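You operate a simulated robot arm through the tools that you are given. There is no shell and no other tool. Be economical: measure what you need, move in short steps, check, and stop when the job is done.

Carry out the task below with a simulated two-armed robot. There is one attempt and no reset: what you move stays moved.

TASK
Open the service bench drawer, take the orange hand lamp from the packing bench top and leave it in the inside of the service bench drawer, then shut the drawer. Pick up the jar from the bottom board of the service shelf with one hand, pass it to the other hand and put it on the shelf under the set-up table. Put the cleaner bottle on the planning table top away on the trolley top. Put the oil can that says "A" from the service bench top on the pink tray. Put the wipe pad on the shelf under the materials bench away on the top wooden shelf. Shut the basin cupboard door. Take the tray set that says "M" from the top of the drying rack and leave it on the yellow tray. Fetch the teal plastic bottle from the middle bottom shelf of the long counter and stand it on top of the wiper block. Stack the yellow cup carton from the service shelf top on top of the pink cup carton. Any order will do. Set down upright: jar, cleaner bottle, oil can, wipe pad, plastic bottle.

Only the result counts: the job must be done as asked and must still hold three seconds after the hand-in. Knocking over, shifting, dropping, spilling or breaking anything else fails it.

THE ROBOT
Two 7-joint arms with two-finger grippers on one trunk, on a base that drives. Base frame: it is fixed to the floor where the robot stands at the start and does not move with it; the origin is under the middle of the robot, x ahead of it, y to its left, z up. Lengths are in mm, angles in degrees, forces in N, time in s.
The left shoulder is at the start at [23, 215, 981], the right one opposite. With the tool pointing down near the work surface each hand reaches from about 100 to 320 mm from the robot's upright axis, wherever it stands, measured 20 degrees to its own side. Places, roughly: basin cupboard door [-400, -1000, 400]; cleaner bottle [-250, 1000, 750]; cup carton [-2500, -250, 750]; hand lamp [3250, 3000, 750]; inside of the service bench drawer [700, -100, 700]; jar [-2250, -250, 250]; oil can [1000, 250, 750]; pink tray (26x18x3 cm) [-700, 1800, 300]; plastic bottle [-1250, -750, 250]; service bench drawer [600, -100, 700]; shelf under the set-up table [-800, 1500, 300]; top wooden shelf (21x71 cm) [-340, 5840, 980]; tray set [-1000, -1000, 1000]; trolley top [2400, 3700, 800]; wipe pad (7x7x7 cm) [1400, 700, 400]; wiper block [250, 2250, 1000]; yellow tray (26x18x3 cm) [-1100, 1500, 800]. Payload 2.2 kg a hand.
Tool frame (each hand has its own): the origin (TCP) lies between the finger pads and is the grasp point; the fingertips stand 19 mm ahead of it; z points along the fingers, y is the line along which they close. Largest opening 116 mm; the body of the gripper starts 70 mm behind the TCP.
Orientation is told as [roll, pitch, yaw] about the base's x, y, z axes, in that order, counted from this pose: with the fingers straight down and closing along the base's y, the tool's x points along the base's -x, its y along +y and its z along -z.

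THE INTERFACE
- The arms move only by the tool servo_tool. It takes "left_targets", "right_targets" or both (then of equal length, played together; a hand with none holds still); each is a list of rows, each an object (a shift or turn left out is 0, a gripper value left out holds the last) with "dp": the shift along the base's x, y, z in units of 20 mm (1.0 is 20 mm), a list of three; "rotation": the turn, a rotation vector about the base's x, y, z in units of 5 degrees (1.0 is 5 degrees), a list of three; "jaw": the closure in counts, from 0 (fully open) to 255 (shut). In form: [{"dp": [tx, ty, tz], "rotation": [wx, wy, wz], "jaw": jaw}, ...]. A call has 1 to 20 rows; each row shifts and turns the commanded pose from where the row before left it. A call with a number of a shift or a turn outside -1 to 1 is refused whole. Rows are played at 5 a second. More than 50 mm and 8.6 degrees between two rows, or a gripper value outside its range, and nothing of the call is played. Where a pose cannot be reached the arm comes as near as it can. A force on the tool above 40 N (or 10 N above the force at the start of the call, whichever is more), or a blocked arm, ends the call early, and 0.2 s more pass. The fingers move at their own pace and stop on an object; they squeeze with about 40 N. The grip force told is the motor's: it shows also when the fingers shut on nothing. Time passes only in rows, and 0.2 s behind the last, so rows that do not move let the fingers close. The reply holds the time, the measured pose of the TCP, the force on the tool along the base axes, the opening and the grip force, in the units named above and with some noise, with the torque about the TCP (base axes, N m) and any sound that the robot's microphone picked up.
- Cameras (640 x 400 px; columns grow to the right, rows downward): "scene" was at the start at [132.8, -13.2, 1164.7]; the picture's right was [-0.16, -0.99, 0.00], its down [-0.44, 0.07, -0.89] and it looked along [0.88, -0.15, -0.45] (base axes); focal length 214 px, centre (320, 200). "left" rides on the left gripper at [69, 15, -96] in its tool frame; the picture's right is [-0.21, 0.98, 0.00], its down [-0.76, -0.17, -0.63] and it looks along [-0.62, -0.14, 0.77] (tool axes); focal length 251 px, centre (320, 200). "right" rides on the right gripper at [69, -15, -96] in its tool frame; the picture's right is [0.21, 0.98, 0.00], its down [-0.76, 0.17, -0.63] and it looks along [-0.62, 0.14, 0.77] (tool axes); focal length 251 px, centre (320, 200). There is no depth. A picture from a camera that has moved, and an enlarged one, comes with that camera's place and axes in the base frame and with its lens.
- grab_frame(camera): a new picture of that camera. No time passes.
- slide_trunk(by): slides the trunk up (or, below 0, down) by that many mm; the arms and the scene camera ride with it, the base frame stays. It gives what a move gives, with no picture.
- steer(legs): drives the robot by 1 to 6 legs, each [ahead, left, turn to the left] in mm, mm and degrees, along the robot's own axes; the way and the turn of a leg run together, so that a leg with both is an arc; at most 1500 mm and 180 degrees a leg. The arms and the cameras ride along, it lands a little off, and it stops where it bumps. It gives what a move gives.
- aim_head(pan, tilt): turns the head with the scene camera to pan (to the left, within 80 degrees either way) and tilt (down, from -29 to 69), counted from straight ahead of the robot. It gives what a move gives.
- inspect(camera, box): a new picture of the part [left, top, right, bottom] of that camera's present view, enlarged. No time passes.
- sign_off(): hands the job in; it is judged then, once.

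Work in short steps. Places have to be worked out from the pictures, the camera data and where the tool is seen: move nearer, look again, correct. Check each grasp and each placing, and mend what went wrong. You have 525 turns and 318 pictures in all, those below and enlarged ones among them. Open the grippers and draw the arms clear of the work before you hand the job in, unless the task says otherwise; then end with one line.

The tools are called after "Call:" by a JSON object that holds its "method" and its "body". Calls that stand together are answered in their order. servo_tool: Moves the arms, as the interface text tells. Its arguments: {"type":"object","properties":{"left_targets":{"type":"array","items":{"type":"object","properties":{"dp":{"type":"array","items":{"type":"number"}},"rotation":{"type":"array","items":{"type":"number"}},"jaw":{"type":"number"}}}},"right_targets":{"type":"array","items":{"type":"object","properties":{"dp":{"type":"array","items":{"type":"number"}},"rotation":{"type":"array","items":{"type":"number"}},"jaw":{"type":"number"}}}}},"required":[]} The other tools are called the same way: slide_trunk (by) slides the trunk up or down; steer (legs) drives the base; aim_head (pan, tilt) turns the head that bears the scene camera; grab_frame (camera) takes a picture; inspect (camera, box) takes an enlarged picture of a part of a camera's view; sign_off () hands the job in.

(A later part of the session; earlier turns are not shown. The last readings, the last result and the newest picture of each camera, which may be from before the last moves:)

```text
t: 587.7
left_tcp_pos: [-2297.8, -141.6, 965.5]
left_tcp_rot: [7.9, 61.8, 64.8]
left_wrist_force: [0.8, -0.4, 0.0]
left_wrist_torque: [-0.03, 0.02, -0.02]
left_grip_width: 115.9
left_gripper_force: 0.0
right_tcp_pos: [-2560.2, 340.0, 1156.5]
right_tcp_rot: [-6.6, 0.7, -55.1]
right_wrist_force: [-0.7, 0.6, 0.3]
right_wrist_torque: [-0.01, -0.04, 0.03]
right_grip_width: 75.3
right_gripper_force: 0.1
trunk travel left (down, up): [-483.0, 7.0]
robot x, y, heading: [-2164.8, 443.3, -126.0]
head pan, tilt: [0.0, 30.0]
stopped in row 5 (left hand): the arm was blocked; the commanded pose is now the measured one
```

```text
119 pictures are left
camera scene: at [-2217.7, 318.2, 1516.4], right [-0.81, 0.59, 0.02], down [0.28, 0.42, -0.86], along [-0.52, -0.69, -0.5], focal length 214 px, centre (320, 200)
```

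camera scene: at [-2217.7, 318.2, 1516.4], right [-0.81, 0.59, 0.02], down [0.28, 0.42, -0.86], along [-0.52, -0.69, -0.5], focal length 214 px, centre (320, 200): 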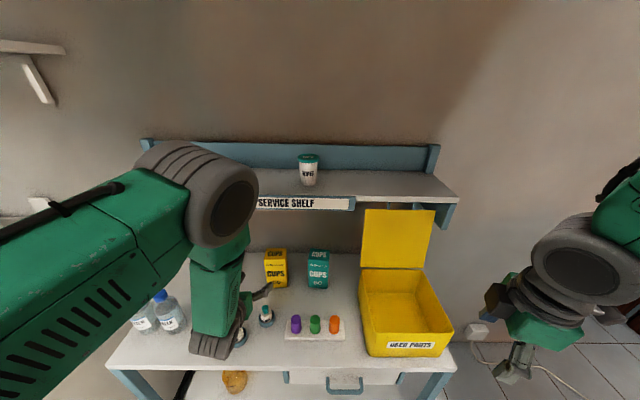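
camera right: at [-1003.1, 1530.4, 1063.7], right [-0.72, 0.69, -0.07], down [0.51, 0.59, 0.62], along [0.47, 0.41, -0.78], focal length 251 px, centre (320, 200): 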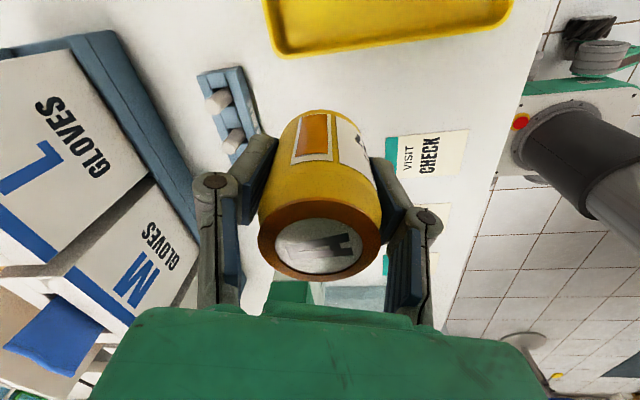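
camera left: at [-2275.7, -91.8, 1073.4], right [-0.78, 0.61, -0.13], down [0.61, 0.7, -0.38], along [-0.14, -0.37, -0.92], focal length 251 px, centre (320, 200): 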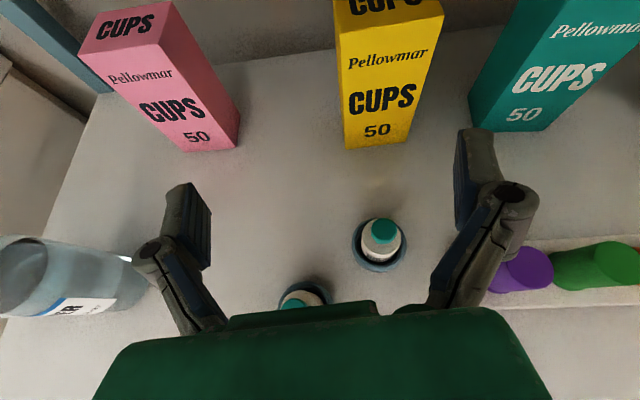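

The elbow seems to be near the upper shelf. I back off 170, lower the trunk 110, and extend the arm instead (elbow further back).

Call:
{"method": "steer", "body": {"legs": [[-180, 0, 0]]}}

Call:
{"method": "slide_trunk", "body": {"by": -60}}

Call:
{"method": "servo_tool", "body": {"left_targets": [{"dp": [-0.59, -0.807, 0]}, {"dp": [-0.59, -0.807, 0]}, {"dp": [-0.59, -0.807, 0]}, {"dp": [-0.59, -0.807, 0]}, {"dp": [-0.59, -0.807, 0]}, {"dp": [-0.59, -0.807, 0]}, {"dp": [-0.59, -0.807, 0]}, {"dp": [0, 0, 0]}]}}

Call:
{"method": "grab_frame", "body": {"camera": "left"}}

Call:
{"method": "grab_frame", "body": {"camera": "scene"}}

```text
t: 589.2
left_tcp_pos: [-2181.5, -6.7, 963.3]
left_tcp_rot: [8.7, 61.6, 65.8]
left_wrist_force: [1.8, -1.2, 0.2]
left_wrist_torque: [0.05, 0.04, -0.07]
left_grip_width: 116.0
left_gripper_force: 0.0
right_tcp_pos: [-2443.8, 471.6, 1158.7]
right_tcp_rot: [-6.8, 1.4, -55.0]
right_wrist_force: [-0.5, -0.4, 0.3]
right_wrist_torque: [0.07, 0.0, 0.0]
right_grip_width: 75.1
right_gripper_force: 0.0
trunk travel left (down, up): [-483.0, 7.0]
robot x, y, heading: [-2054.2, 585.7, -125.9]
head pan, tilt: [0.0, 30.0]
```

```text
t: 590.2
left_tcp_pos: [-2156.4, -18.3, 900.3]
left_tcp_rot: [11.1, 61.7, 68.0]
left_wrist_force: [1.4, -1.3, 0.2]
left_wrist_torque: [0.0, 0.08, -0.13]
left_grip_width: 116.1
left_gripper_force: 0.0
right_tcp_pos: [-2419.0, 460.8, 1105.3]
right_tcp_rot: [-7.6, 2.4, -54.9]
right_wrist_force: [0.0, -0.4, 0.2]
right_wrist_torque: [0.07, 0.03, -0.02]
right_grip_width: 75.1
right_gripper_force: 0.1
trunk travel left (down, up): [-423.0, 67.0]
robot x, y, heading: [-2051.6, 580.6, -126.0]
head pan, tilt: [0.0, 30.0]
```

```text
t: 592.2
left_tcp_pos: [-2242.7, -125.5, 905.4]
left_tcp_rot: [9.8, 61.9, 67.0]
left_wrist_force: [0.2, -1.1, 0.0]
left_wrist_torque: [0.0, -0.02, 0.0]
left_grip_width: 115.9
left_gripper_force: 0.2
right_tcp_pos: [-2424.6, 468.4, 1103.1]
right_tcp_rot: [-7.7, 1.8, -54.7]
right_wrist_force: [0.1, 0.9, 1.8]
right_wrist_torque: [0.02, -0.01, 0.03]
right_grip_width: 75.0
right_gripper_force: 0.0
trunk travel left (down, up): [-423.0, 67.0]
robot x, y, heading: [-2050.5, 576.8, -126.0]
head pan, tilt: [0.0, 30.0]
stopped in row 8 (left hand): the arm was blocked; the commanded pose is now the measured one
```

```text
118 pictures are left
camera left: at [-2219.8, -76.0, 1012.4], right [-0.79, 0.6, -0.11], down [0.59, 0.71, -0.39], along [-0.16, -0.37, -0.92], focal length 251 px, centre (320, 200)
```

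left: 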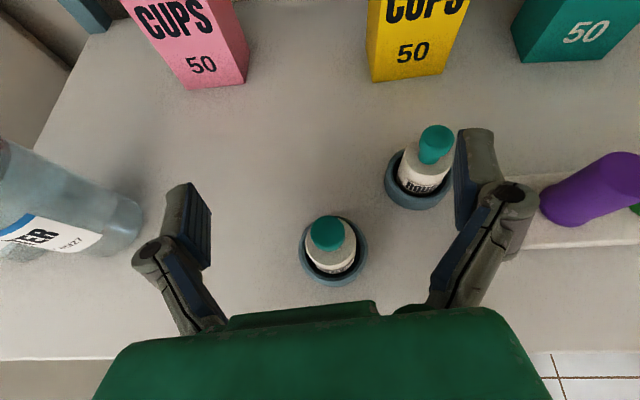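

```text
117 pictures are left
camera scene: at [-2107.8, 460.5, 1456.8], right [-0.81, 0.59, 0.02], down [0.28, 0.42, -0.86], along [-0.51, -0.7, -0.5], focal length 214 px, centre (320, 200)
```

scene: 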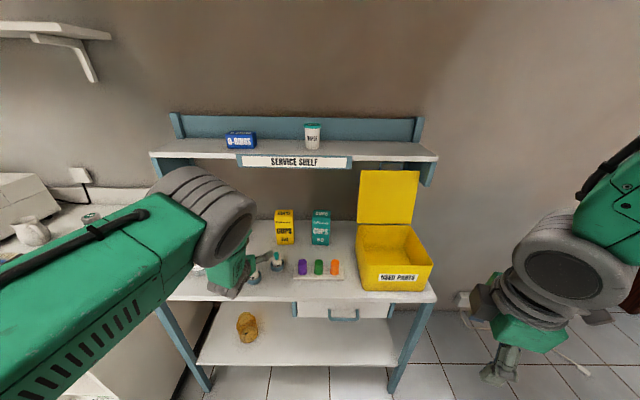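

The whole upper body seems to lean ~3° left. I wait a moment and re-read, also viewing the base with the right camera.

Call:
{"method": "servo_tool", "body": {"right_targets": [{"dp": [0, 0, 0]}, {"dp": [0, 0, 0]}, {"dp": [0, 0, 0]}, {"dp": [0, 0, 0]}, {"dp": [0, 0, 0]}, {"dp": [0, 0, 0]}]}}

Call:
{"method": "grab_frame", "body": {"camera": "right"}}

```text
t: 593.6
left_tcp_pos: [-2248.9, -119.2, 905.6]
left_tcp_rot: [9.0, 61.9, 66.5]
left_wrist_force: [-0.5, 0.8, -0.5]
left_wrist_torque: [-0.01, 0.0, -0.01]
left_grip_width: 116.1
left_gripper_force: 0.1
right_tcp_pos: [-2432.5, 471.9, 1101.7]
right_tcp_rot: [-7.5, 1.4, -54.8]
right_wrist_force: [-0.5, 0.8, -0.7]
right_wrist_torque: [0.02, 0.04, -0.02]
right_grip_width: 75.1
right_gripper_force: 0.0
trunk travel left (down, up): [-423.0, 67.0]
robot x, y, heading: [-2048.9, 580.1, -126.0]
head pan, tilt: [0.0, 30.0]
```

```text
116 pictures are left
camera right: at [-2473.3, 527.4, 1200.5], right [0.67, 0.74, -0.12], down [0.65, -0.49, 0.59], along [0.37, -0.47, -0.8], focal length 251 px, centre (320, 200)
```

right: 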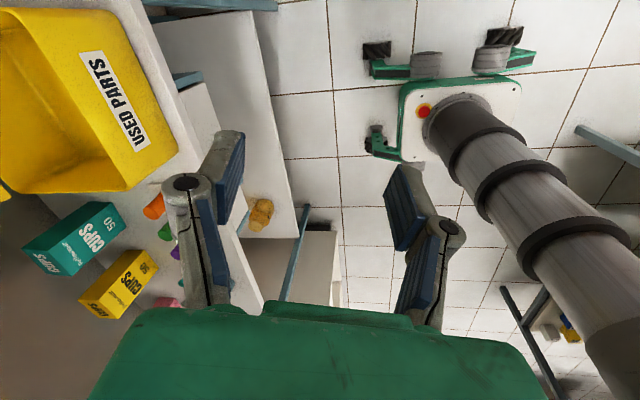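

The column flexes when high. I back off 160, lower the trunk 200 while raising the hand equally, for stiffness.

Call:
{"method": "steer", "body": {"legs": [[-170, 0, 0]]}}

Call:
{"method": "slide_trunk", "body": {"by": -200}}

Call:
{"method": "servo_tool", "body": {"left_targets": [{"dp": [0, 0, 1]}, {"dp": [0, 0, 1]}, {"dp": [0, 0, 1]}, {"dp": [0, 0, 1]}, {"dp": [0, 0, 1]}, {"dp": [0, 0, 1]}, {"dp": [0, 0, 1]}, {"dp": [0, 0, 1]}, {"dp": [0, 0, 1]}, {"dp": [0, 0, 0]}, {"dp": [0, 0, 0]}]}}

Call:
{"method": "grab_frame", "body": {"camera": "scene"}}

```text
t: 595.1
left_tcp_pos: [-2166.4, 26.1, 909.4]
left_tcp_rot: [7.4, 62.1, 64.7]
left_wrist_force: [-1.4, 1.2, 0.3]
left_wrist_torque: [-0.01, -0.07, 0.1]
left_grip_width: 116.2
left_gripper_force: 0.1
right_tcp_pos: [-2348.6, 621.3, 1098.4]
right_tcp_rot: [-7.0, 0.6, -55.0]
right_wrist_force: [-0.7, -0.1, -0.4]
right_wrist_torque: [-0.01, 0.03, -0.05]
right_grip_width: 74.9
right_gripper_force: 0.0
trunk travel left (down, up): [-423.0, 67.0]
robot x, y, heading: [-1954.3, 719.7, -125.9]
head pan, tilt: [0.0, 30.0]
```

```text
t: 597.2
left_tcp_pos: [-2150.2, 20.6, 708.2]
left_tcp_rot: [9.5, 62.2, 66.5]
left_wrist_force: [0.5, 0.8, 0.0]
left_wrist_torque: [-0.01, 0.04, -0.06]
left_grip_width: 115.9
left_gripper_force: 0.2
right_tcp_pos: [-2330.0, 615.6, 903.0]
right_tcp_rot: [-7.6, 1.4, -54.9]
right_wrist_force: [0.2, -0.3, 0.5]
right_wrist_torque: [0.05, 0.01, -0.03]
right_grip_width: 75.2
right_gripper_force: 0.0
trunk travel left (down, up): [-223.0, 267.0]
robot x, y, heading: [-1951.1, 718.4, -126.1]
head pan, tilt: [0.0, 30.0]
```

```text
t: 599.6
left_tcp_pos: [-2151.2, 21.6, 884.6]
left_tcp_rot: [9.3, 61.7, 67.1]
left_wrist_force: [0.4, 0.5, 0.6]
left_wrist_torque: [-0.04, 0.02, 0.01]
left_grip_width: 116.0
left_gripper_force: 0.1
right_tcp_pos: [-2338.4, 620.4, 901.5]
right_tcp_rot: [-7.4, 1.0, -55.0]
right_wrist_force: [0.3, -0.7, 0.5]
right_wrist_torque: [0.03, 0.02, 0.03]
right_grip_width: 74.9
right_gripper_force: 0.1
trunk travel left (down, up): [-223.0, 267.0]
robot x, y, heading: [-1951.8, 718.7, -125.9]
head pan, tilt: [0.0, 30.0]
```

```text
115 pictures are left
camera scene: at [-2033.3, 616.3, 1257.0], right [-0.81, 0.59, 0.0], down [0.3, 0.41, -0.86], along [-0.51, -0.7, -0.5], focal length 214 px, centre (320, 200)
```

scene: 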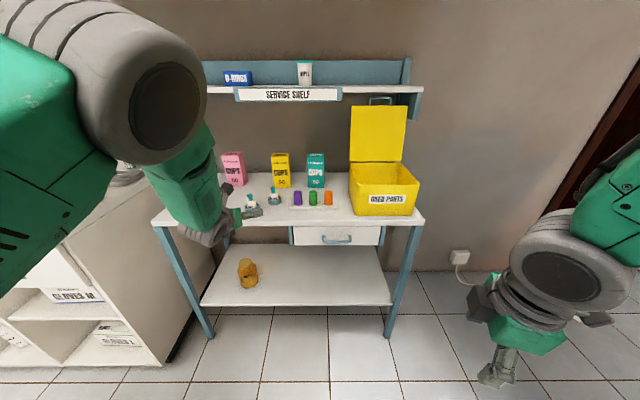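

Stable now. Yellow carton base ≈(−2439,−262), ~170 tall, ~85 wide. Drive right 62, forward 300 and look with the left camera.

Call:
{"method": "steer", "body": {"legs": [[0, -62, 0], [300, 0, 0]]}}

Call:
{"method": "servo_tool", "body": {"left_targets": [{"dp": [0, 0, 0]}, {"dp": [0, 0, 0]}, {"dp": [0, 0, 0]}]}}

Call:
{"method": "grab_frame", "body": {"camera": "left"}}

Call:
{"method": "grab_frame", "body": {"camera": "scene"}}

```text
t: 602.3
left_tcp_pos: [-2364.9, -191.8, 887.4]
left_tcp_rot: [10.9, 62.1, 67.9]
left_wrist_force: [1.7, -1.1, -0.2]
left_wrist_torque: [-0.01, 0.08, -0.1]
left_grip_width: 116.0
left_gripper_force: 0.1
right_tcp_pos: [-2545.8, 402.4, 905.7]
right_tcp_rot: [-7.7, 2.2, -54.7]
right_wrist_force: [0.1, -1.2, -0.4]
right_wrist_torque: [0.08, -0.01, 0.0]
right_grip_width: 74.7
right_gripper_force: 0.1
trunk travel left (down, up): [-223.0, 267.0]
robot x, y, heading: [-2172.1, 516.0, -125.8]
head pan, tilt: [0.0, 30.0]
```

```text
t: 603.1
left_tcp_pos: [-2362.1, -191.0, 891.2]
left_tcp_rot: [10.9, 62.3, 67.8]
left_wrist_force: [0.1, 0.5, -0.4]
left_wrist_torque: [0.02, 0.04, -0.09]
left_grip_width: 115.7
left_gripper_force: 0.1
right_tcp_pos: [-2542.8, 406.2, 905.7]
right_tcp_rot: [-7.7, 2.1, -54.5]
right_wrist_force: [0.6, -0.4, 0.1]
right_wrist_torque: [0.06, 0.01, 0.0]
right_grip_width: 75.1
right_gripper_force: 0.0
trunk travel left (down, up): [-223.0, 267.0]
robot x, y, heading: [-2173.1, 513.7, -126.0]
head pan, tilt: [0.0, 30.0]
```

```text
114 pictures are left
camera left: at [-2337.7, -141.6, 998.3], right [-0.79, 0.61, -0.1], down [0.59, 0.7, -0.4], along [-0.17, -0.38, -0.91], focal length 251 px, centre (320, 200)
```

left: 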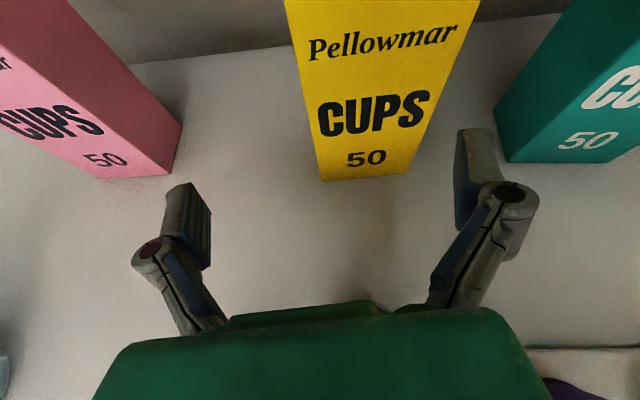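

```text
113 pictures are left
camera scene: at [-2250.3, 406.5, 1257.1], right [-0.81, 0.59, 0.0], down [0.3, 0.41, -0.86], along [-0.51, -0.7, -0.5], focal length 214 px, centre (320, 200)
```

scene: 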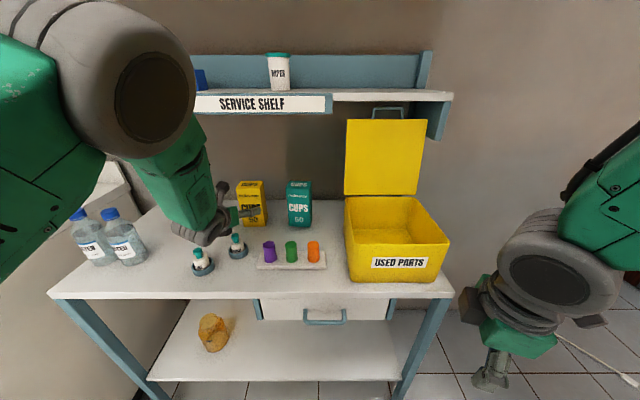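

Carton centre is ~101 ahead and 34 right. Drive right 34, forward 40, and check.

Call:
{"method": "steer", "body": {"legs": [[35, -34, 0]]}}

Call:
{"method": "servo_tool", "body": {"left_targets": [{"dp": [0, 0, 0]}, {"dp": [0, 0, 0]}, {"dp": [0, 0, 0]}]}}

Call:
{"method": "grab_frame", "body": {"camera": "left"}}

```text
t: 604.0
left_tcp_pos: [-2392.7, -214.1, 884.6]
left_tcp_rot: [13.3, 62.0, 70.1]
left_wrist_force: [2.3, -1.4, -1.0]
left_wrist_torque: [0.02, 0.12, -0.17]
left_grip_width: 116.1
left_gripper_force: 0.1
right_tcp_pos: [-2571.8, 382.6, 910.5]
right_tcp_rot: [-8.1, 3.3, -54.6]
right_wrist_force: [0.7, -2.0, 0.3]
right_wrist_torque: [0.09, -0.02, 0.0]
right_grip_width: 75.2
right_gripper_force: 0.1
trunk travel left (down, up): [-223.0, 267.0]
robot x, y, heading: [-2213.4, 493.7, -126.0]
head pan, tilt: [0.0, 30.0]
```

```text
t: 604.8
left_tcp_pos: [-2384.7, -215.1, 887.3]
left_tcp_rot: [13.3, 62.0, 70.5]
left_wrist_force: [2.0, -1.3, -0.1]
left_wrist_torque: [0.02, 0.07, -0.08]
left_grip_width: 116.1
left_gripper_force: 0.0
right_tcp_pos: [-2566.8, 383.3, 911.2]
right_tcp_rot: [-8.3, 3.3, -54.4]
right_wrist_force: [-0.1, -0.4, -0.2]
right_wrist_torque: [0.07, 0.01, 0.02]
right_grip_width: 74.9
right_gripper_force: 0.0
trunk travel left (down, up): [-223.0, 267.0]
robot x, y, heading: [-2213.4, 499.2, -125.6]
head pan, tilt: [0.0, 30.0]
```

```text
112 pictures are left
camera left: at [-2358.4, -167.6, 994.1], right [-0.8, 0.6, -0.08], down [0.58, 0.71, -0.4], along [-0.18, -0.36, -0.91], focal length 251 px, centre (320, 200)
```

left: 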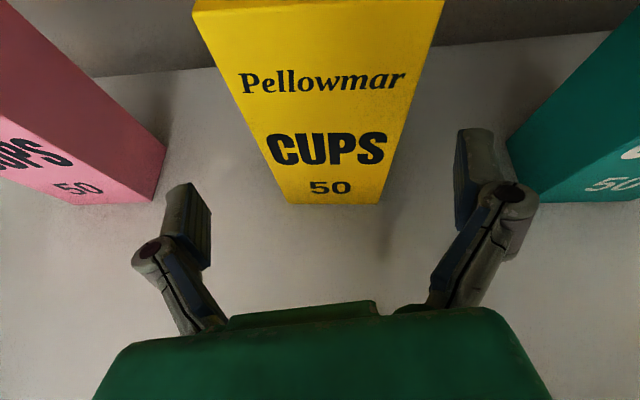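

Centred laterally. Advance 62 mm with the arm and close.

Call:
{"method": "servo_tool", "body": {"left_targets": [{"dp": [-0.6, -0.835, 0]}, {"dp": [-0.6, -0.835, 0]}, {"dp": [-0.6, -0.835, 0]}, {"dp": [0, 0, 0]}]}}

Call:
{"method": "grab_frame", "body": {"camera": "left"}}

```text
t: 606.0
left_tcp_pos: [-2427.0, -258.1, 889.8]
left_tcp_rot: [11.3, 62.2, 69.7]
left_wrist_force: [-0.1, -0.1, 0.4]
left_wrist_torque: [0.01, -0.04, 0.02]
left_grip_width: 116.1
left_gripper_force: 0.1
right_tcp_pos: [-2586.4, 389.6, 908.6]
right_tcp_rot: [-8.8, 1.5, -54.5]
right_wrist_force: [0.1, 0.1, 0.2]
right_wrist_torque: [-0.05, -0.05, 0.0]
right_grip_width: 75.1
right_gripper_force: 0.1
trunk travel left (down, up): [-223.0, 267.0]
robot x, y, heading: [-2216.6, 501.1, -125.9]
head pan, tilt: [0.0, 30.0]
stopped in row 4 (left hand): the arm was blocked; the commanded pose is now the measured one
```

```text
111 pictures are left
camera left: at [-2403.1, -209.3, 997.0], right [-0.8, 0.58, -0.1], down [0.57, 0.72, -0.39], along [-0.16, -0.37, -0.91], focal length 251 px, centre (320, 200)
```

left: 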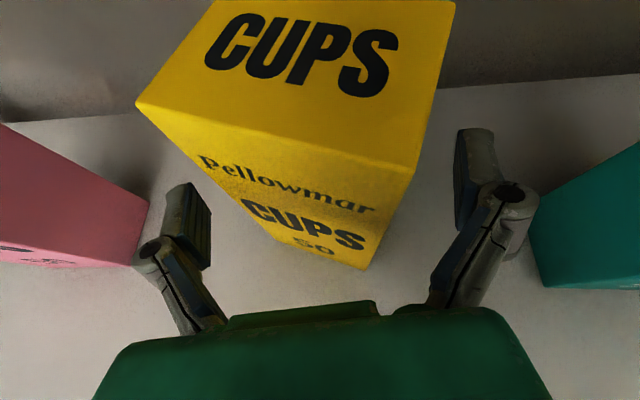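

The carton looks turned. I check from the head camera.

Call:
{"method": "inspect", "body": {"camera": "scene", "box": [100, 130, 360, 290]}}

```text
2.46 times, centred on (230, 210) of scene
camera zoom: at [-2291.2, 392.0, 1257.0], right [-0.81, 0.59, 0.0], down [0.3, 0.41, -0.86], along [-0.51, -0.7, -0.5], focal length 528 px, centre (542, 175)
```

zoom: 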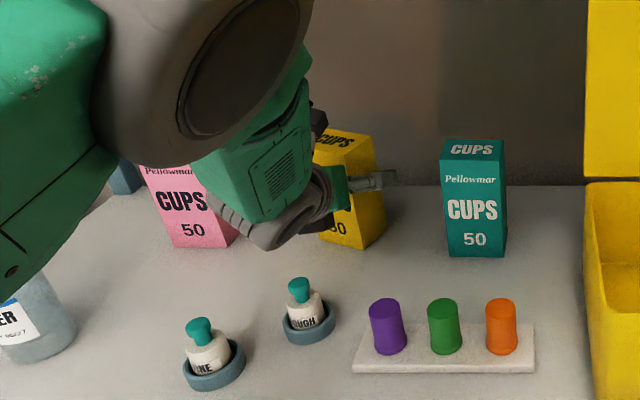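

The carton stands, just yawed; closing the jaws will square it. Close.

Call:
{"method": "servo_tool", "body": {"left_targets": [{"jaw": 30}, {"jaw": 50}, {"jaw": 80}, {"jaw": 255}, {"dp": [0, 0, 0]}, {"dp": [0, 0, 0]}]}}

Call:
{"method": "grab_frame", "body": {"camera": "left"}}

```text
t: 607.4
left_tcp_pos: [-2417.5, -266.9, 887.4]
left_tcp_rot: [12.9, 62.1, 70.5]
left_wrist_force: [0.0, -0.1, 1.8]
left_wrist_torque: [0.01, 0.01, -0.09]
left_grip_width: 76.3
left_gripper_force: 40.1
right_tcp_pos: [-2569.0, 381.8, 912.3]
right_tcp_rot: [-8.9, 2.5, -54.5]
right_wrist_force: [0.4, -0.7, 0.3]
right_wrist_torque: [0.06, -0.02, 0.0]
right_grip_width: 74.9
right_gripper_force: 0.2
trunk travel left (down, up): [-223.0, 267.0]
robot x, y, heading: [-2208.0, 498.8, -125.8]
head pan, tilt: [0.0, 30.0]
```

```text
109 pictures are left
camera left: at [-2391.7, -217.6, 995.6], right [-0.8, 0.59, -0.09], down [0.58, 0.71, -0.4], along [-0.17, -0.37, -0.91], focal length 251 px, centre (320, 200)
```

left: 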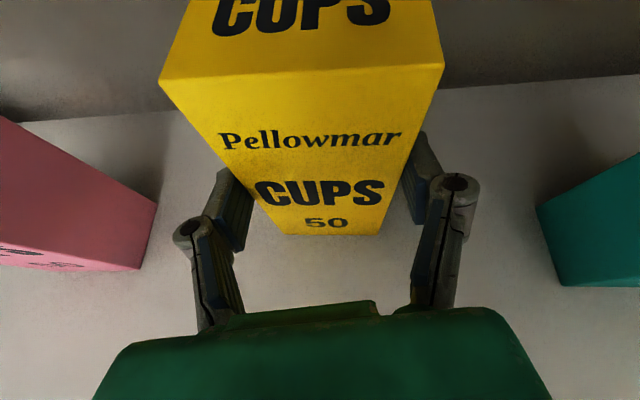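

Gripped square (76 mm), but to stay under the upper shelf when stacking I need a lower grip. Open slightly, go down 55 mm, re-close.

Call:
{"method": "servo_tool", "body": {"left_targets": [{"jaw": 55}, {"dp": [0, 0, 0]}, {"dp": [0, 0, -0.9]}, {"dp": [0, 0, -0.9]}, {"dp": [0, 0, -0.8]}, {"jaw": 255}, {"dp": [0, 0, 0]}, {"dp": [0, 0, 0]}]}}

Call:
{"method": "grab_frame", "body": {"camera": "left"}}

```text
t: 609.2
left_tcp_pos: [-2426.1, -260.4, 838.5]
left_tcp_rot: [11.8, 62.4, 69.3]
left_wrist_force: [2.6, -1.7, 4.0]
left_wrist_torque: [-0.14, -0.2, -0.03]
left_grip_width: 74.9
left_gripper_force: 39.8
right_tcp_pos: [-2575.2, 386.8, 909.6]
right_tcp_rot: [-8.7, 2.2, -54.6]
right_wrist_force: [0.7, 0.3, 0.0]
right_wrist_torque: [0.04, 0.02, 0.01]
right_grip_width: 74.7
right_gripper_force: 0.1
trunk travel left (down, up): [-223.0, 267.0]
robot x, y, heading: [-2210.6, 498.8, -125.9]
head pan, tilt: [0.0, 30.0]
```

```text
108 pictures are left
camera left: at [-2401.3, -210.8, 947.0], right [-0.8, 0.6, -0.1], down [0.58, 0.71, -0.4], along [-0.17, -0.37, -0.91], focal length 251 px, centre (320, 200)
```

left: 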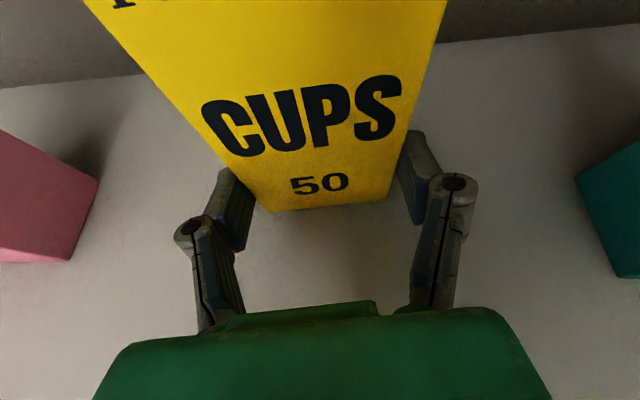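

Gripped lower (TCP 838). Lift 190 mm with the trunk.

Call:
{"method": "slide_trunk", "body": {"by": 190}}

Call:
{"method": "servo_tool", "body": {"right_targets": [{"dp": [0, 0, 0]}, {"dp": [0, 0, 0]}, {"dp": [0, 0, 0]}, {"dp": [0, 0, 0]}]}}

Call:
{"method": "grab_frame", "body": {"camera": "left"}}

Call:
{"method": "grab_frame", "body": {"camera": "scene"}}

```text
t: 611.3
left_tcp_pos: [-2428.2, -257.1, 1028.0]
left_tcp_rot: [11.5, 62.2, 69.0]
left_wrist_force: [0.1, -0.4, -1.9]
left_wrist_torque: [0.07, -0.01, 0.01]
left_grip_width: 74.7
left_gripper_force: 40.1
right_tcp_pos: [-2577.9, 386.4, 1098.2]
right_tcp_rot: [-8.6, 2.0, -54.5]
right_wrist_force: [-1.4, 0.4, -0.8]
right_wrist_torque: [-0.01, -0.02, 0.01]
right_grip_width: 74.9
right_gripper_force: 0.0
trunk travel left (down, up): [-413.0, 77.0]
robot x, y, heading: [-2213.1, 494.0, -125.8]
head pan, tilt: [0.0, 30.0]
```

```text
t: 612.3
left_tcp_pos: [-2428.4, -258.4, 1030.2]
left_tcp_rot: [11.6, 62.2, 69.0]
left_wrist_force: [-0.3, -0.2, -1.7]
left_wrist_torque: [0.03, 0.01, -0.01]
left_grip_width: 74.6
left_gripper_force: 40.1
right_tcp_pos: [-2579.4, 387.1, 1098.4]
right_tcp_rot: [-8.7, 2.0, -54.5]
right_wrist_force: [-0.1, -0.3, 0.1]
right_wrist_torque: [0.0, 0.01, 0.0]
right_grip_width: 75.3
right_gripper_force: 0.0
trunk travel left (down, up): [-413.0, 77.0]
robot x, y, heading: [-2212.6, 494.9, -125.9]
head pan, tilt: [0.0, 30.0]
```

```text
107 pictures are left
camera left: at [-2404.6, -208.9, 1136.2], right [-0.8, 0.6, -0.1], down [0.58, 0.71, -0.4], along [-0.17, -0.37, -0.91], focal length 251 px, centre (320, 200)
```

left: 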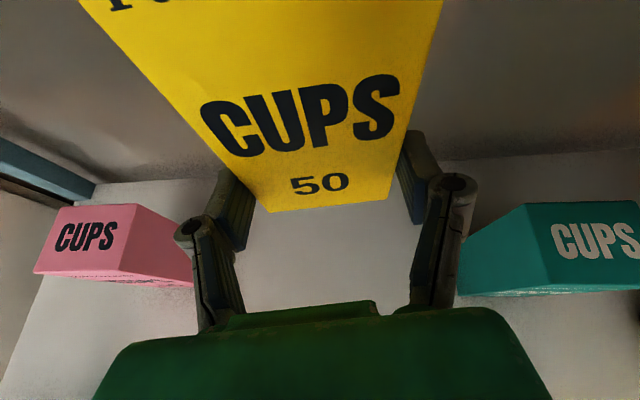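

```text
106 pictures are left
camera scene: at [-2289.9, 389.7, 1447.0], right [-0.81, 0.59, 0.0], down [0.3, 0.41, -0.86], along [-0.51, -0.7, -0.5], focal length 214 px, centre (320, 200)
```

scene: 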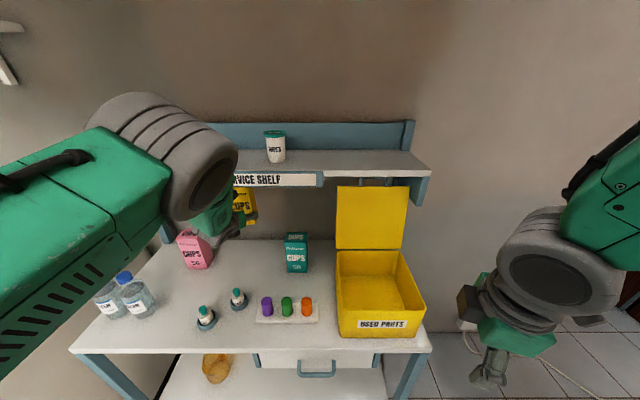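

The grip is only on the front ~10 mm of the carton. I lower it back, open, advance 30 mm for a deeper grip, and re-lift.

Call:
{"method": "slide_trunk", "body": {"by": -188}}

Call:
{"method": "servo_tool", "body": {"left_targets": [{"dp": [0, 0, 0]}, {"jaw": 50}, {"dp": [0, 0, 0]}, {"dp": [-0.45, -0.62, 0]}, {"dp": [-0.45, -0.62, 0]}, {"dp": [0, 0, 0]}, {"jaw": 255}, {"dp": [0, 0, 0]}, {"dp": [0, 0, 0]}]}}

Call:
{"method": "grab_frame", "body": {"camera": "left"}}

```text
t: 614.3
left_tcp_pos: [-2429.4, -258.4, 841.5]
left_tcp_rot: [11.7, 62.3, 69.1]
left_wrist_force: [0.5, -0.3, -1.5]
left_wrist_torque: [0.05, -0.03, -0.02]
left_grip_width: 74.4
left_gripper_force: 40.3
right_tcp_pos: [-2578.1, 387.9, 911.5]
right_tcp_rot: [-8.7, 2.0, -54.4]
right_wrist_force: [0.5, 0.1, 0.5]
right_wrist_torque: [0.0, 0.0, 0.02]
right_grip_width: 75.0
right_gripper_force: 0.0
trunk travel left (down, up): [-225.0, 265.0]
robot x, y, heading: [-2214.2, 495.8, -126.0]
head pan, tilt: [0.0, 30.0]
```

```text
t: 616.3
left_tcp_pos: [-2446.2, -282.4, 841.6]
left_tcp_rot: [11.4, 62.3, 68.9]
left_wrist_force: [0.5, -0.4, 1.0]
left_wrist_torque: [-0.11, -0.08, 0.02]
left_grip_width: 81.0
left_gripper_force: 39.6
right_tcp_pos: [-2578.6, 387.9, 911.4]
right_tcp_rot: [-8.7, 2.2, -54.5]
right_wrist_force: [1.1, -0.3, -0.3]
right_wrist_torque: [-0.01, -0.01, -0.02]
right_grip_width: 75.0
right_gripper_force: 0.1
trunk travel left (down, up): [-225.0, 265.0]
robot x, y, heading: [-2210.0, 496.5, -125.8]
head pan, tilt: [0.0, 30.0]
```

```text
105 pictures are left
camera left: at [-2422.3, -233.7, 949.1], right [-0.8, 0.6, -0.1], down [0.58, 0.71, -0.4], along [-0.17, -0.37, -0.91], focal length 251 px, centre (320, 200)
```

left: 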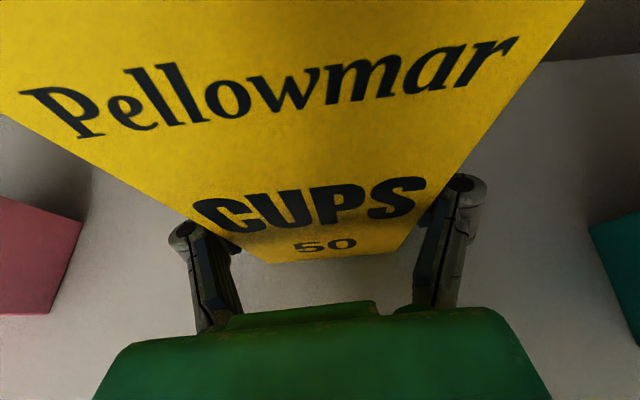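

Deep grip now (81 mm). Lift 192 and move left ~200 and back ~38 toward the pink carton.

Call:
{"method": "slide_trunk", "body": {"by": 195}}

Call:
{"method": "steer", "body": {"legs": [[-38, 0, 0], [0, 150, 0]]}}

Call:
{"method": "servo_tool", "body": {"right_targets": [{"dp": [0, 0, 0]}, {"dp": [0, 0, 0]}, {"dp": [0, 0, 0]}, {"dp": [0, 0, 0]}, {"dp": [0, 0, 0]}]}}

Call:
{"method": "grab_frame", "body": {"camera": "left"}}

Call:
{"method": "grab_frame", "body": {"camera": "scene"}}

```text
t: 618.5
left_tcp_pos: [-2446.0, -282.3, 1036.5]
left_tcp_rot: [11.5, 62.3, 69.0]
left_wrist_force: [0.2, 0.3, -2.1]
left_wrist_torque: [0.0, -0.02, -0.02]
left_grip_width: 80.4
left_gripper_force: 40.1
right_tcp_pos: [-2578.8, 386.3, 1106.3]
right_tcp_rot: [-8.7, 2.0, -54.5]
right_wrist_force: [0.4, 0.4, -0.2]
right_wrist_torque: [0.01, 0.0, 0.01]
right_grip_width: 75.0
right_gripper_force: 0.1
trunk travel left (down, up): [-420.0, 70.0]
robot x, y, heading: [-2205.2, 496.4, -126.1]
head pan, tilt: [0.0, 30.0]
```

```text
t: 619.8
left_tcp_pos: [-2412.2, -252.3, 1038.6]
left_tcp_rot: [10.5, 62.5, 68.3]
left_wrist_force: [-0.2, 0.1, -1.1]
left_wrist_torque: [0.01, -0.02, 0.06]
left_grip_width: 80.4
left_gripper_force: 39.6
right_tcp_pos: [-2551.2, 406.7, 1111.0]
right_tcp_rot: [-10.0, 0.7, -54.5]
right_wrist_force: [1.0, 0.5, 0.2]
right_wrist_torque: [-0.04, 0.0, 0.0]
right_grip_width: 74.7
right_gripper_force: 0.0
trunk travel left (down, up): [-420.0, 70.0]
robot x, y, heading: [-2177.5, 519.4, -125.7]
head pan, tilt: [0.0, 30.0]
stopped in leg 2: the robot was blocked; the commanded pose is now the measured one
```

```text
t: 621.0
left_tcp_pos: [-2412.4, -250.3, 1039.4]
left_tcp_rot: [10.8, 62.4, 68.2]
left_wrist_force: [0.0, 0.6, -1.8]
left_wrist_torque: [-0.01, 0.0, 0.03]
left_grip_width: 80.5
left_gripper_force: 40.4
right_tcp_pos: [-2547.9, 409.9, 1109.7]
right_tcp_rot: [-9.6, 1.0, -54.5]
right_wrist_force: [0.7, -0.1, 0.4]
right_wrist_torque: [-0.03, 0.0, -0.01]
right_grip_width: 75.1
right_gripper_force: 0.0
trunk travel left (down, up): [-420.0, 70.0]
robot x, y, heading: [-2173.7, 521.8, -125.8]
head pan, tilt: [0.0, 30.0]
```

```text
104 pictures are left
camera left: at [-2389.3, -202.1, 1146.8], right [-0.79, 0.6, -0.11], down [0.59, 0.71, -0.4], along [-0.16, -0.38, -0.91], focal length 251 px, centre (320, 200)
```

left: 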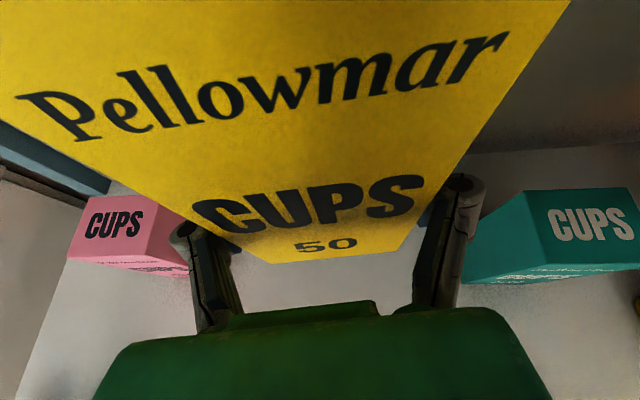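

```text
103 pictures are left
camera scene: at [-2264.0, 419.0, 1453.9], right [-0.81, 0.59, -0.01], down [0.3, 0.4, -0.86], along [-0.5, -0.7, -0.5], focal length 214 px, centre (320, 200)
```

scene: 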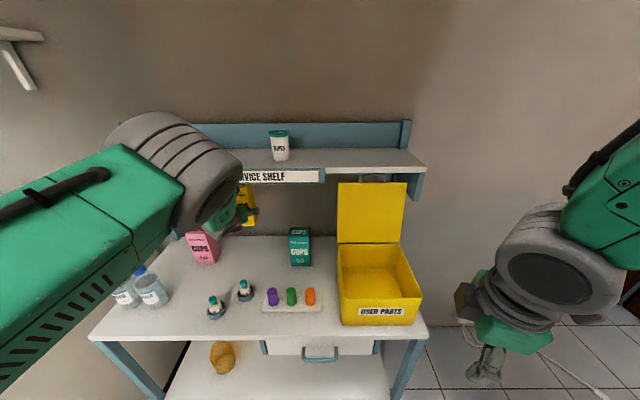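

The hand's camera likely touches the hanging shelf label. I lower 16 mm and try moving left again.

Call:
{"method": "slide_trunk", "body": {"by": -16}}

Call:
{"method": "steer", "body": {"legs": [[0, 100, 0]]}}

Call:
{"method": "grab_frame", "body": {"camera": "left"}}

```text
t: 621.6
left_tcp_pos: [-2414.5, -251.9, 1023.0]
left_tcp_rot: [10.6, 62.4, 68.1]
left_wrist_force: [-0.3, 1.5, -1.7]
left_wrist_torque: [0.0, -0.05, 0.03]
left_grip_width: 80.2
left_gripper_force: 39.7
right_tcp_pos: [-2549.8, 408.3, 1093.2]
right_tcp_rot: [-9.8, 0.9, -54.6]
right_wrist_force: [-0.1, 0.1, 0.1]
right_wrist_torque: [0.0, 0.02, -0.01]
right_grip_width: 74.7
right_gripper_force: 0.0
trunk travel left (down, up): [-404.0, 86.0]
robot x, y, heading: [-2176.5, 518.3, -126.0]
head pan, tilt: [0.0, 30.0]
```

```text
t: 622.7
left_tcp_pos: [-2366.0, -289.0, 1031.4]
left_tcp_rot: [7.0, 62.7, 65.0]
left_wrist_force: [-4.3, 2.0, -1.2]
left_wrist_torque: [-0.1, -0.18, 0.31]
left_grip_width: 79.9
left_gripper_force: 40.4
right_tcp_pos: [-2506.4, 371.4, 1083.9]
right_tcp_rot: [-9.0, -1.0, -54.6]
right_wrist_force: [0.9, 1.8, -0.2]
right_wrist_torque: [-0.18, 0.1, 0.0]
right_grip_width: 75.0
right_gripper_force: 0.1
trunk travel left (down, up): [-404.0, 86.0]
robot x, y, heading: [-2101.6, 462.6, -125.5]
head pan, tilt: [0.0, 30.0]
```

```text
102 pictures are left
camera left: at [-2344.6, -237.3, 1138.1], right [-0.79, 0.59, -0.14], down [0.59, 0.7, -0.4], along [-0.14, -0.39, -0.91], focal length 251 px, centre (320, 200)
```

left: 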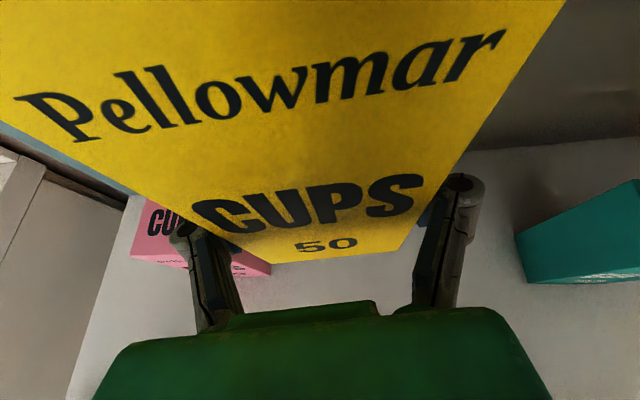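

Moving now. Let it settle, then continue left.

Call:
{"method": "servo_tool", "body": {"right_targets": [{"dp": [0, 0, 0]}, {"dp": [0, 0, 0]}, {"dp": [0, 0, 0]}, {"dp": [0, 0, 0]}, {"dp": [0, 0, 0]}]}}

Call:
{"method": "inspect", "body": {"camera": "scene", "box": [120, 100, 360, 300]}}

```text
t: 623.9
left_tcp_pos: [-2332.1, -308.3, 1026.6]
left_tcp_rot: [11.7, 62.5, 69.1]
left_wrist_force: [1.0, -0.3, -2.4]
left_wrist_torque: [-0.02, 0.0, -0.05]
left_grip_width: 79.9
left_gripper_force: 40.0
right_tcp_pos: [-2467.9, 350.8, 1096.1]
right_tcp_rot: [-9.9, 1.2, -54.5]
right_wrist_force: [-0.4, -0.1, -0.2]
right_wrist_torque: [0.02, 0.02, 0.01]
right_grip_width: 75.0
right_gripper_force: 0.1
trunk travel left (down, up): [-404.0, 86.0]
robot x, y, heading: [-2101.8, 464.5, -125.8]
head pan, tilt: [0.0, 30.0]
```

```text
2.00 times, centred on (240, 200) of scene
camera zoom: at [-2188.2, 362.6, 1437.9], right [-0.81, 0.58, -0.01], down [0.3, 0.4, -0.86], along [-0.5, -0.7, -0.5], focal length 429 px, centre (480, 200)
```

zoom: 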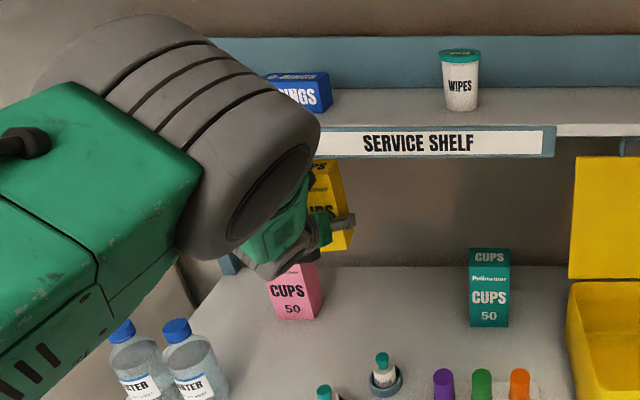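

I need a better fix on the pink carton. I check the right camera's view.

Call:
{"method": "grab_frame", "body": {"camera": "right"}}

```text
100 pictures are left
camera right: at [-2506.4, 406.5, 1194.7], right [0.66, 0.74, -0.16], down [0.67, -0.47, 0.58], along [0.35, -0.49, -0.8], focal length 251 px, centre (320, 200)
```

right: 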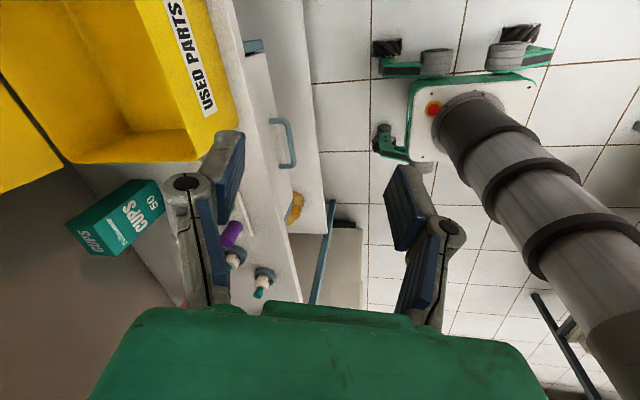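

I pitch the right hand's camera up ~35° and yaw it toward the pink carton.

Call:
{"method": "servo_tool", "body": {"right_targets": [{"rotation": [-0.866, -0.5, 0]}, {"rotation": [-0.866, -0.5, 0]}, {"rotation": [-0.866, -0.5, 0]}, {"rotation": [-0.866, -0.5, 0]}, {"rotation": [-0.866, -0.5, 0]}, {"rotation": [-0.866, -0.5, 0]}, {"rotation": [0, 0, -1]}, {"rotation": [0, 0, -1]}, {"rotation": [0, 0, -1]}, {"rotation": [0, 0, -1]}]}}

Call:
{"method": "grab_frame", "body": {"camera": "right"}}

```text
t: 626.1
left_tcp_pos: [-2321.9, -316.9, 1025.7]
left_tcp_rot: [12.3, 62.3, 71.8]
left_wrist_force: [0.5, -0.3, -0.6]
left_wrist_torque: [0.04, 0.06, -0.03]
left_grip_width: 79.8
left_gripper_force: 39.6
right_tcp_pos: [-2524.9, 280.6, 1105.3]
right_tcp_rot: [-12.7, -29.1, -73.9]
right_wrist_force: [0.7, -1.2, 1.0]
right_wrist_torque: [0.01, 0.01, -0.01]
right_grip_width: 75.0
right_gripper_force: 0.1
right hand out of reach, approached as far as the arm can: row 1, 2, 3, 4, 5, 6, 7, 8, 9, 10
trunk travel left (down, up): [-404.0, 86.0]
robot x, y, heading: [-2103.3, 466.4, -125.6]
head pan, tilt: [0.0, 30.0]
```

```text
99 pictures are left
camera right: at [-2549.0, 387.3, 1156.3], right [0.89, 0.34, -0.29], down [0.39, -0.28, 0.88], along [0.22, -0.9, -0.38], focal length 251 px, centre (320, 200)
```

right: 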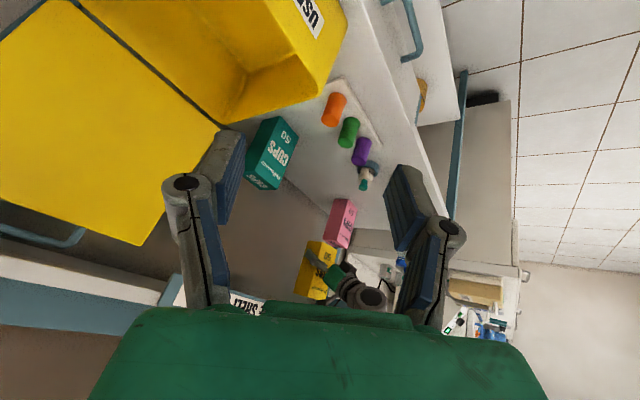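

Good side view. I zoom in.

Call:
{"method": "inspect", "body": {"camera": "right", "box": [270, 180, 390, 310]}}

```text
3.08 times, centred on (330, 245) of right
camera zoom: at [-2549.0, 387.3, 1156.3], right [0.89, 0.34, -0.29], down [0.39, -0.28, 0.88], along [0.22, -0.9, -0.38], focal length 774 px, centre (289, 62)
```

zoom: 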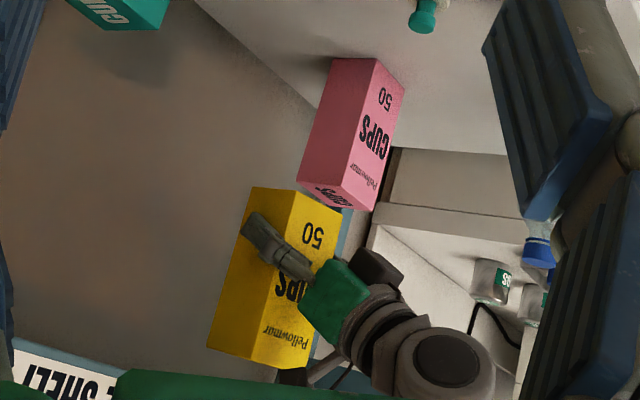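

Now everything is consistent: shelf top z≈806, pink top ≈975, yellow bottom ≈991. The yellow needs 79 mm left and 12 mm forward. I move it by the arm and check in the side view.

Call:
{"method": "servo_tool", "body": {"left_targets": [{"dp": [0.71, -0.7, 0]}, {"dp": [0.71, -0.7, 0]}, {"dp": [0.71, -0.7, 0]}, {"dp": [0.71, -0.7, 0]}, {"dp": [0, 0, 0]}, {"dp": [0, 0, 0]}]}}

Call:
{"method": "inspect", "body": {"camera": "right", "box": [270, 180, 390, 310]}}

```text
t: 627.5
left_tcp_pos: [-2266.2, -370.1, 1021.3]
left_tcp_rot: [12.4, 62.5, 69.9]
left_wrist_force: [0.8, -0.7, -1.9]
left_wrist_torque: [-0.02, 0.05, -0.07]
left_grip_width: 79.4
left_gripper_force: 39.5
right_tcp_pos: [-2510.0, 271.3, 1108.3]
right_tcp_rot: [-13.3, -28.5, -73.4]
right_wrist_force: [-0.2, -0.1, -0.1]
right_wrist_torque: [0.02, 0.04, -0.05]
right_grip_width: 75.0
right_gripper_force: 0.0
trunk travel left (down, up): [-404.0, 86.0]
robot x, y, heading: [-2098.5, 463.2, -125.6]
head pan, tilt: [0.0, 30.0]
```

```text
3.08 times, centred on (330, 245) of right
camera zoom: at [-2534.4, 375.9, 1160.1], right [0.89, 0.35, -0.3], down [0.41, -0.29, 0.87], along [0.22, -0.89, -0.39], focal length 774 px, centre (289, 62)
```

zoom: 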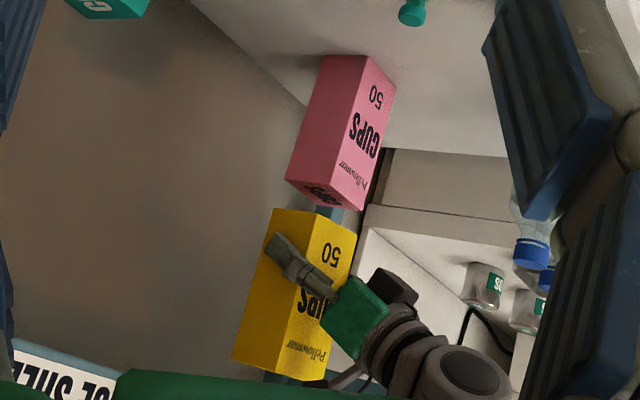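

The bottom corner of yellow coincides with pink's (within ~3 mm). Lower gently to contact.

Call:
{"method": "servo_tool", "body": {"left_targets": [{"dp": [0, 0, -0.2]}, {"dp": [0, 0, -0.15]}, {"dp": [0, 0, -0.15]}, {"dp": [0, 0, -0.1]}]}}

Call:
{"method": "inspect", "body": {"camera": "right", "box": [270, 180, 390, 310]}}

```text
t: 628.7
left_tcp_pos: [-2251.1, -375.7, 1010.9]
left_tcp_rot: [13.0, 62.5, 70.9]
left_wrist_force: [-0.5, 0.3, -1.3]
left_wrist_torque: [0.05, 0.0, -0.01]
left_grip_width: 79.1
left_gripper_force: 39.8
right_tcp_pos: [-2496.2, 265.1, 1111.0]
right_tcp_rot: [-14.2, -28.3, -72.7]
right_wrist_force: [0.4, 0.2, 0.4]
right_wrist_torque: [0.04, 0.03, -0.02]
right_grip_width: 75.1
right_gripper_force: 0.0
trunk travel left (down, up): [-404.0, 86.0]
robot x, y, heading: [-2099.1, 460.1, -125.9]
head pan, tilt: [0.0, 30.0]
stopped in row 4 (left hand): the arm was blocked; the commanded pose is now the measured one
```

```text
3.08 times, centred on (330, 245) of right
camera zoom: at [-2520.2, 370.7, 1164.3], right [0.88, 0.35, -0.31], down [0.42, -0.28, 0.86], along [0.22, -0.89, -0.4], focal length 774 px, centre (289, 62)
```

zoom: 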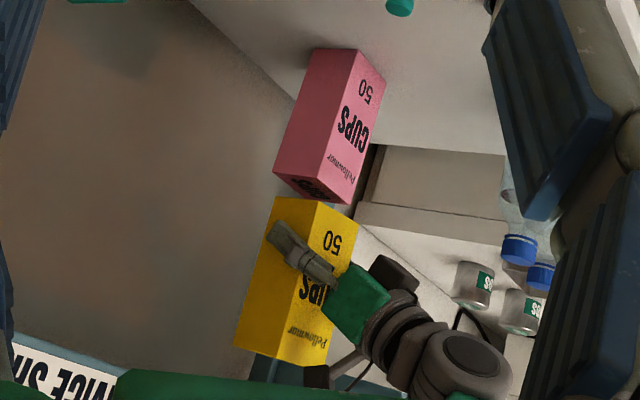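

I zoom closer at the interface between the two cartons.

Call:
{"method": "inspect", "body": {"camera": "right", "box": [300, 215, 350, 260]}}

```text
8.89 times, centred on (325, 238) of right
camera zoom: at [-2520.2, 370.7, 1164.3], right [0.88, 0.35, -0.31], down [0.42, -0.28, 0.86], along [0.22, -0.89, -0.4], focal length 2235 px, centre (276, -133)
```

zoom: 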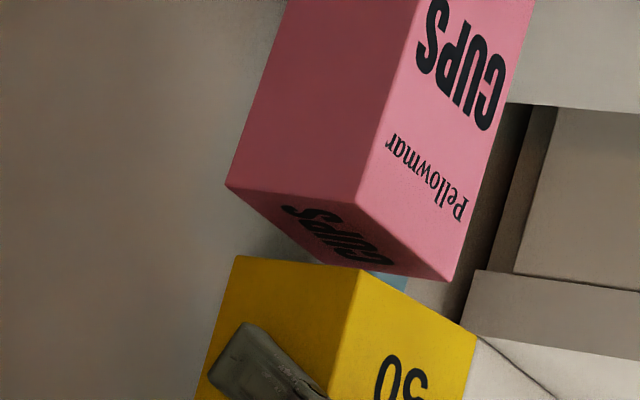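

Sizes and offsets indicate yellow is ~24 mm above pink's top and ~10 mm short in depth. Move forward 10 and lower in steps to contact.

Call:
{"method": "servo_tool", "body": {"left_targets": [{"dp": [-0.3, -0.4, 0]}, {"dp": [0, 0, -0.3]}, {"dp": [0, 0, -0.3]}, {"dp": [0, 0, -0.2]}, {"dp": [0, 0, 0]}]}}

Call:
{"method": "inspect", "body": {"camera": "right", "box": [300, 205, 350, 250]}}

```text
t: 630.1
left_tcp_pos: [-2271.5, -369.6, 1001.3]
left_tcp_rot: [12.1, 62.8, 69.7]
left_wrist_force: [1.3, 0.8, -2.5]
left_wrist_torque: [0.01, 0.05, -0.06]
left_grip_width: 79.0
left_gripper_force: 40.0
right_tcp_pos: [-2510.3, 279.9, 1110.8]
right_tcp_rot: [-13.7, -28.9, -73.3]
right_wrist_force: [0.8, -0.2, -0.5]
right_wrist_torque: [0.04, -0.02, 0.04]
right_grip_width: 75.3
right_gripper_force: 0.1
trunk travel left (down, up): [-404.0, 86.0]
robot x, y, heading: [-2103.4, 460.4, -125.4]
head pan, tilt: [0.0, 30.0]
stopped in row 5 (left hand): the arm was blocked; the commanded pose is now the measured one
```

```text
8.89 times, centred on (325, 228) of right
camera zoom: at [-2533.0, 385.7, 1162.1], right [0.89, 0.35, -0.31], down [0.41, -0.28, 0.87], along [0.22, -0.9, -0.39], focal length 2235 px, centre (276, -44)
```

zoom: 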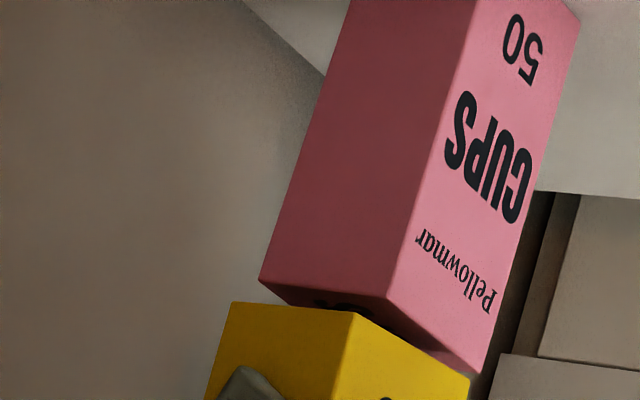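

The column sways with each command. I let it settle for 2 s without commands, then re-measure.

Call:
{"method": "servo_tool", "body": {"right_targets": [{"dp": [0, 0, 0]}, {"dp": [0, 0, 0]}, {"dp": [0, 0, 0]}, {"dp": [0, 0, 0]}, {"dp": [0, 0, 0]}, {"dp": [0, 0, 0]}, {"dp": [0, 0, 0]}, {"dp": [0, 0, 0]}, {"dp": [0, 0, 0]}, {"dp": [0, 0, 0]}]}}

Call:
{"method": "inspect", "body": {"camera": "right", "box": [300, 205, 350, 250]}}

```text
t: 632.3
left_tcp_pos: [-2277.4, -369.1, 1001.2]
left_tcp_rot: [11.9, 62.8, 69.6]
left_wrist_force: [0.1, 0.1, -1.9]
left_wrist_torque: [0.02, 0.0, 0.05]
left_grip_width: 78.7
left_gripper_force: 39.9
right_tcp_pos: [-2510.2, 279.1, 1110.6]
right_tcp_rot: [-13.6, -29.0, -73.4]
right_wrist_force: [0.1, 0.6, 0.9]
right_wrist_torque: [0.02, 0.0, 0.0]
right_grip_width: 75.1
right_gripper_force: 0.0
trunk travel left (down, up): [-404.0, 86.0]
robot x, y, heading: [-2105.6, 466.5, -125.7]
head pan, tilt: [0.0, 30.0]
```

```text
8.89 times, centred on (325, 228) of right
camera zoom: at [-2535.5, 386.2, 1161.6], right [0.89, 0.35, -0.3], down [0.41, -0.28, 0.87], along [0.22, -0.9, -0.39], focal length 2235 px, centre (276, -44)
```

zoom: 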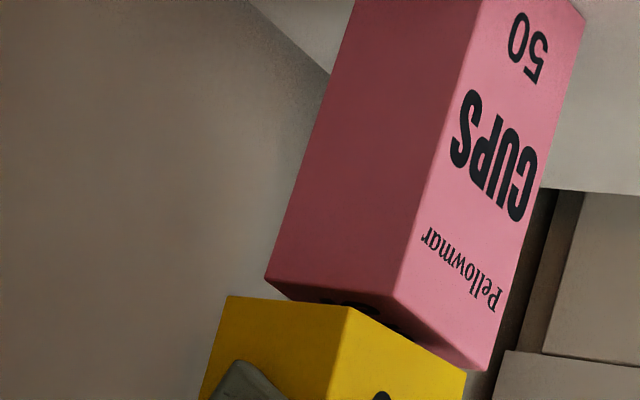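

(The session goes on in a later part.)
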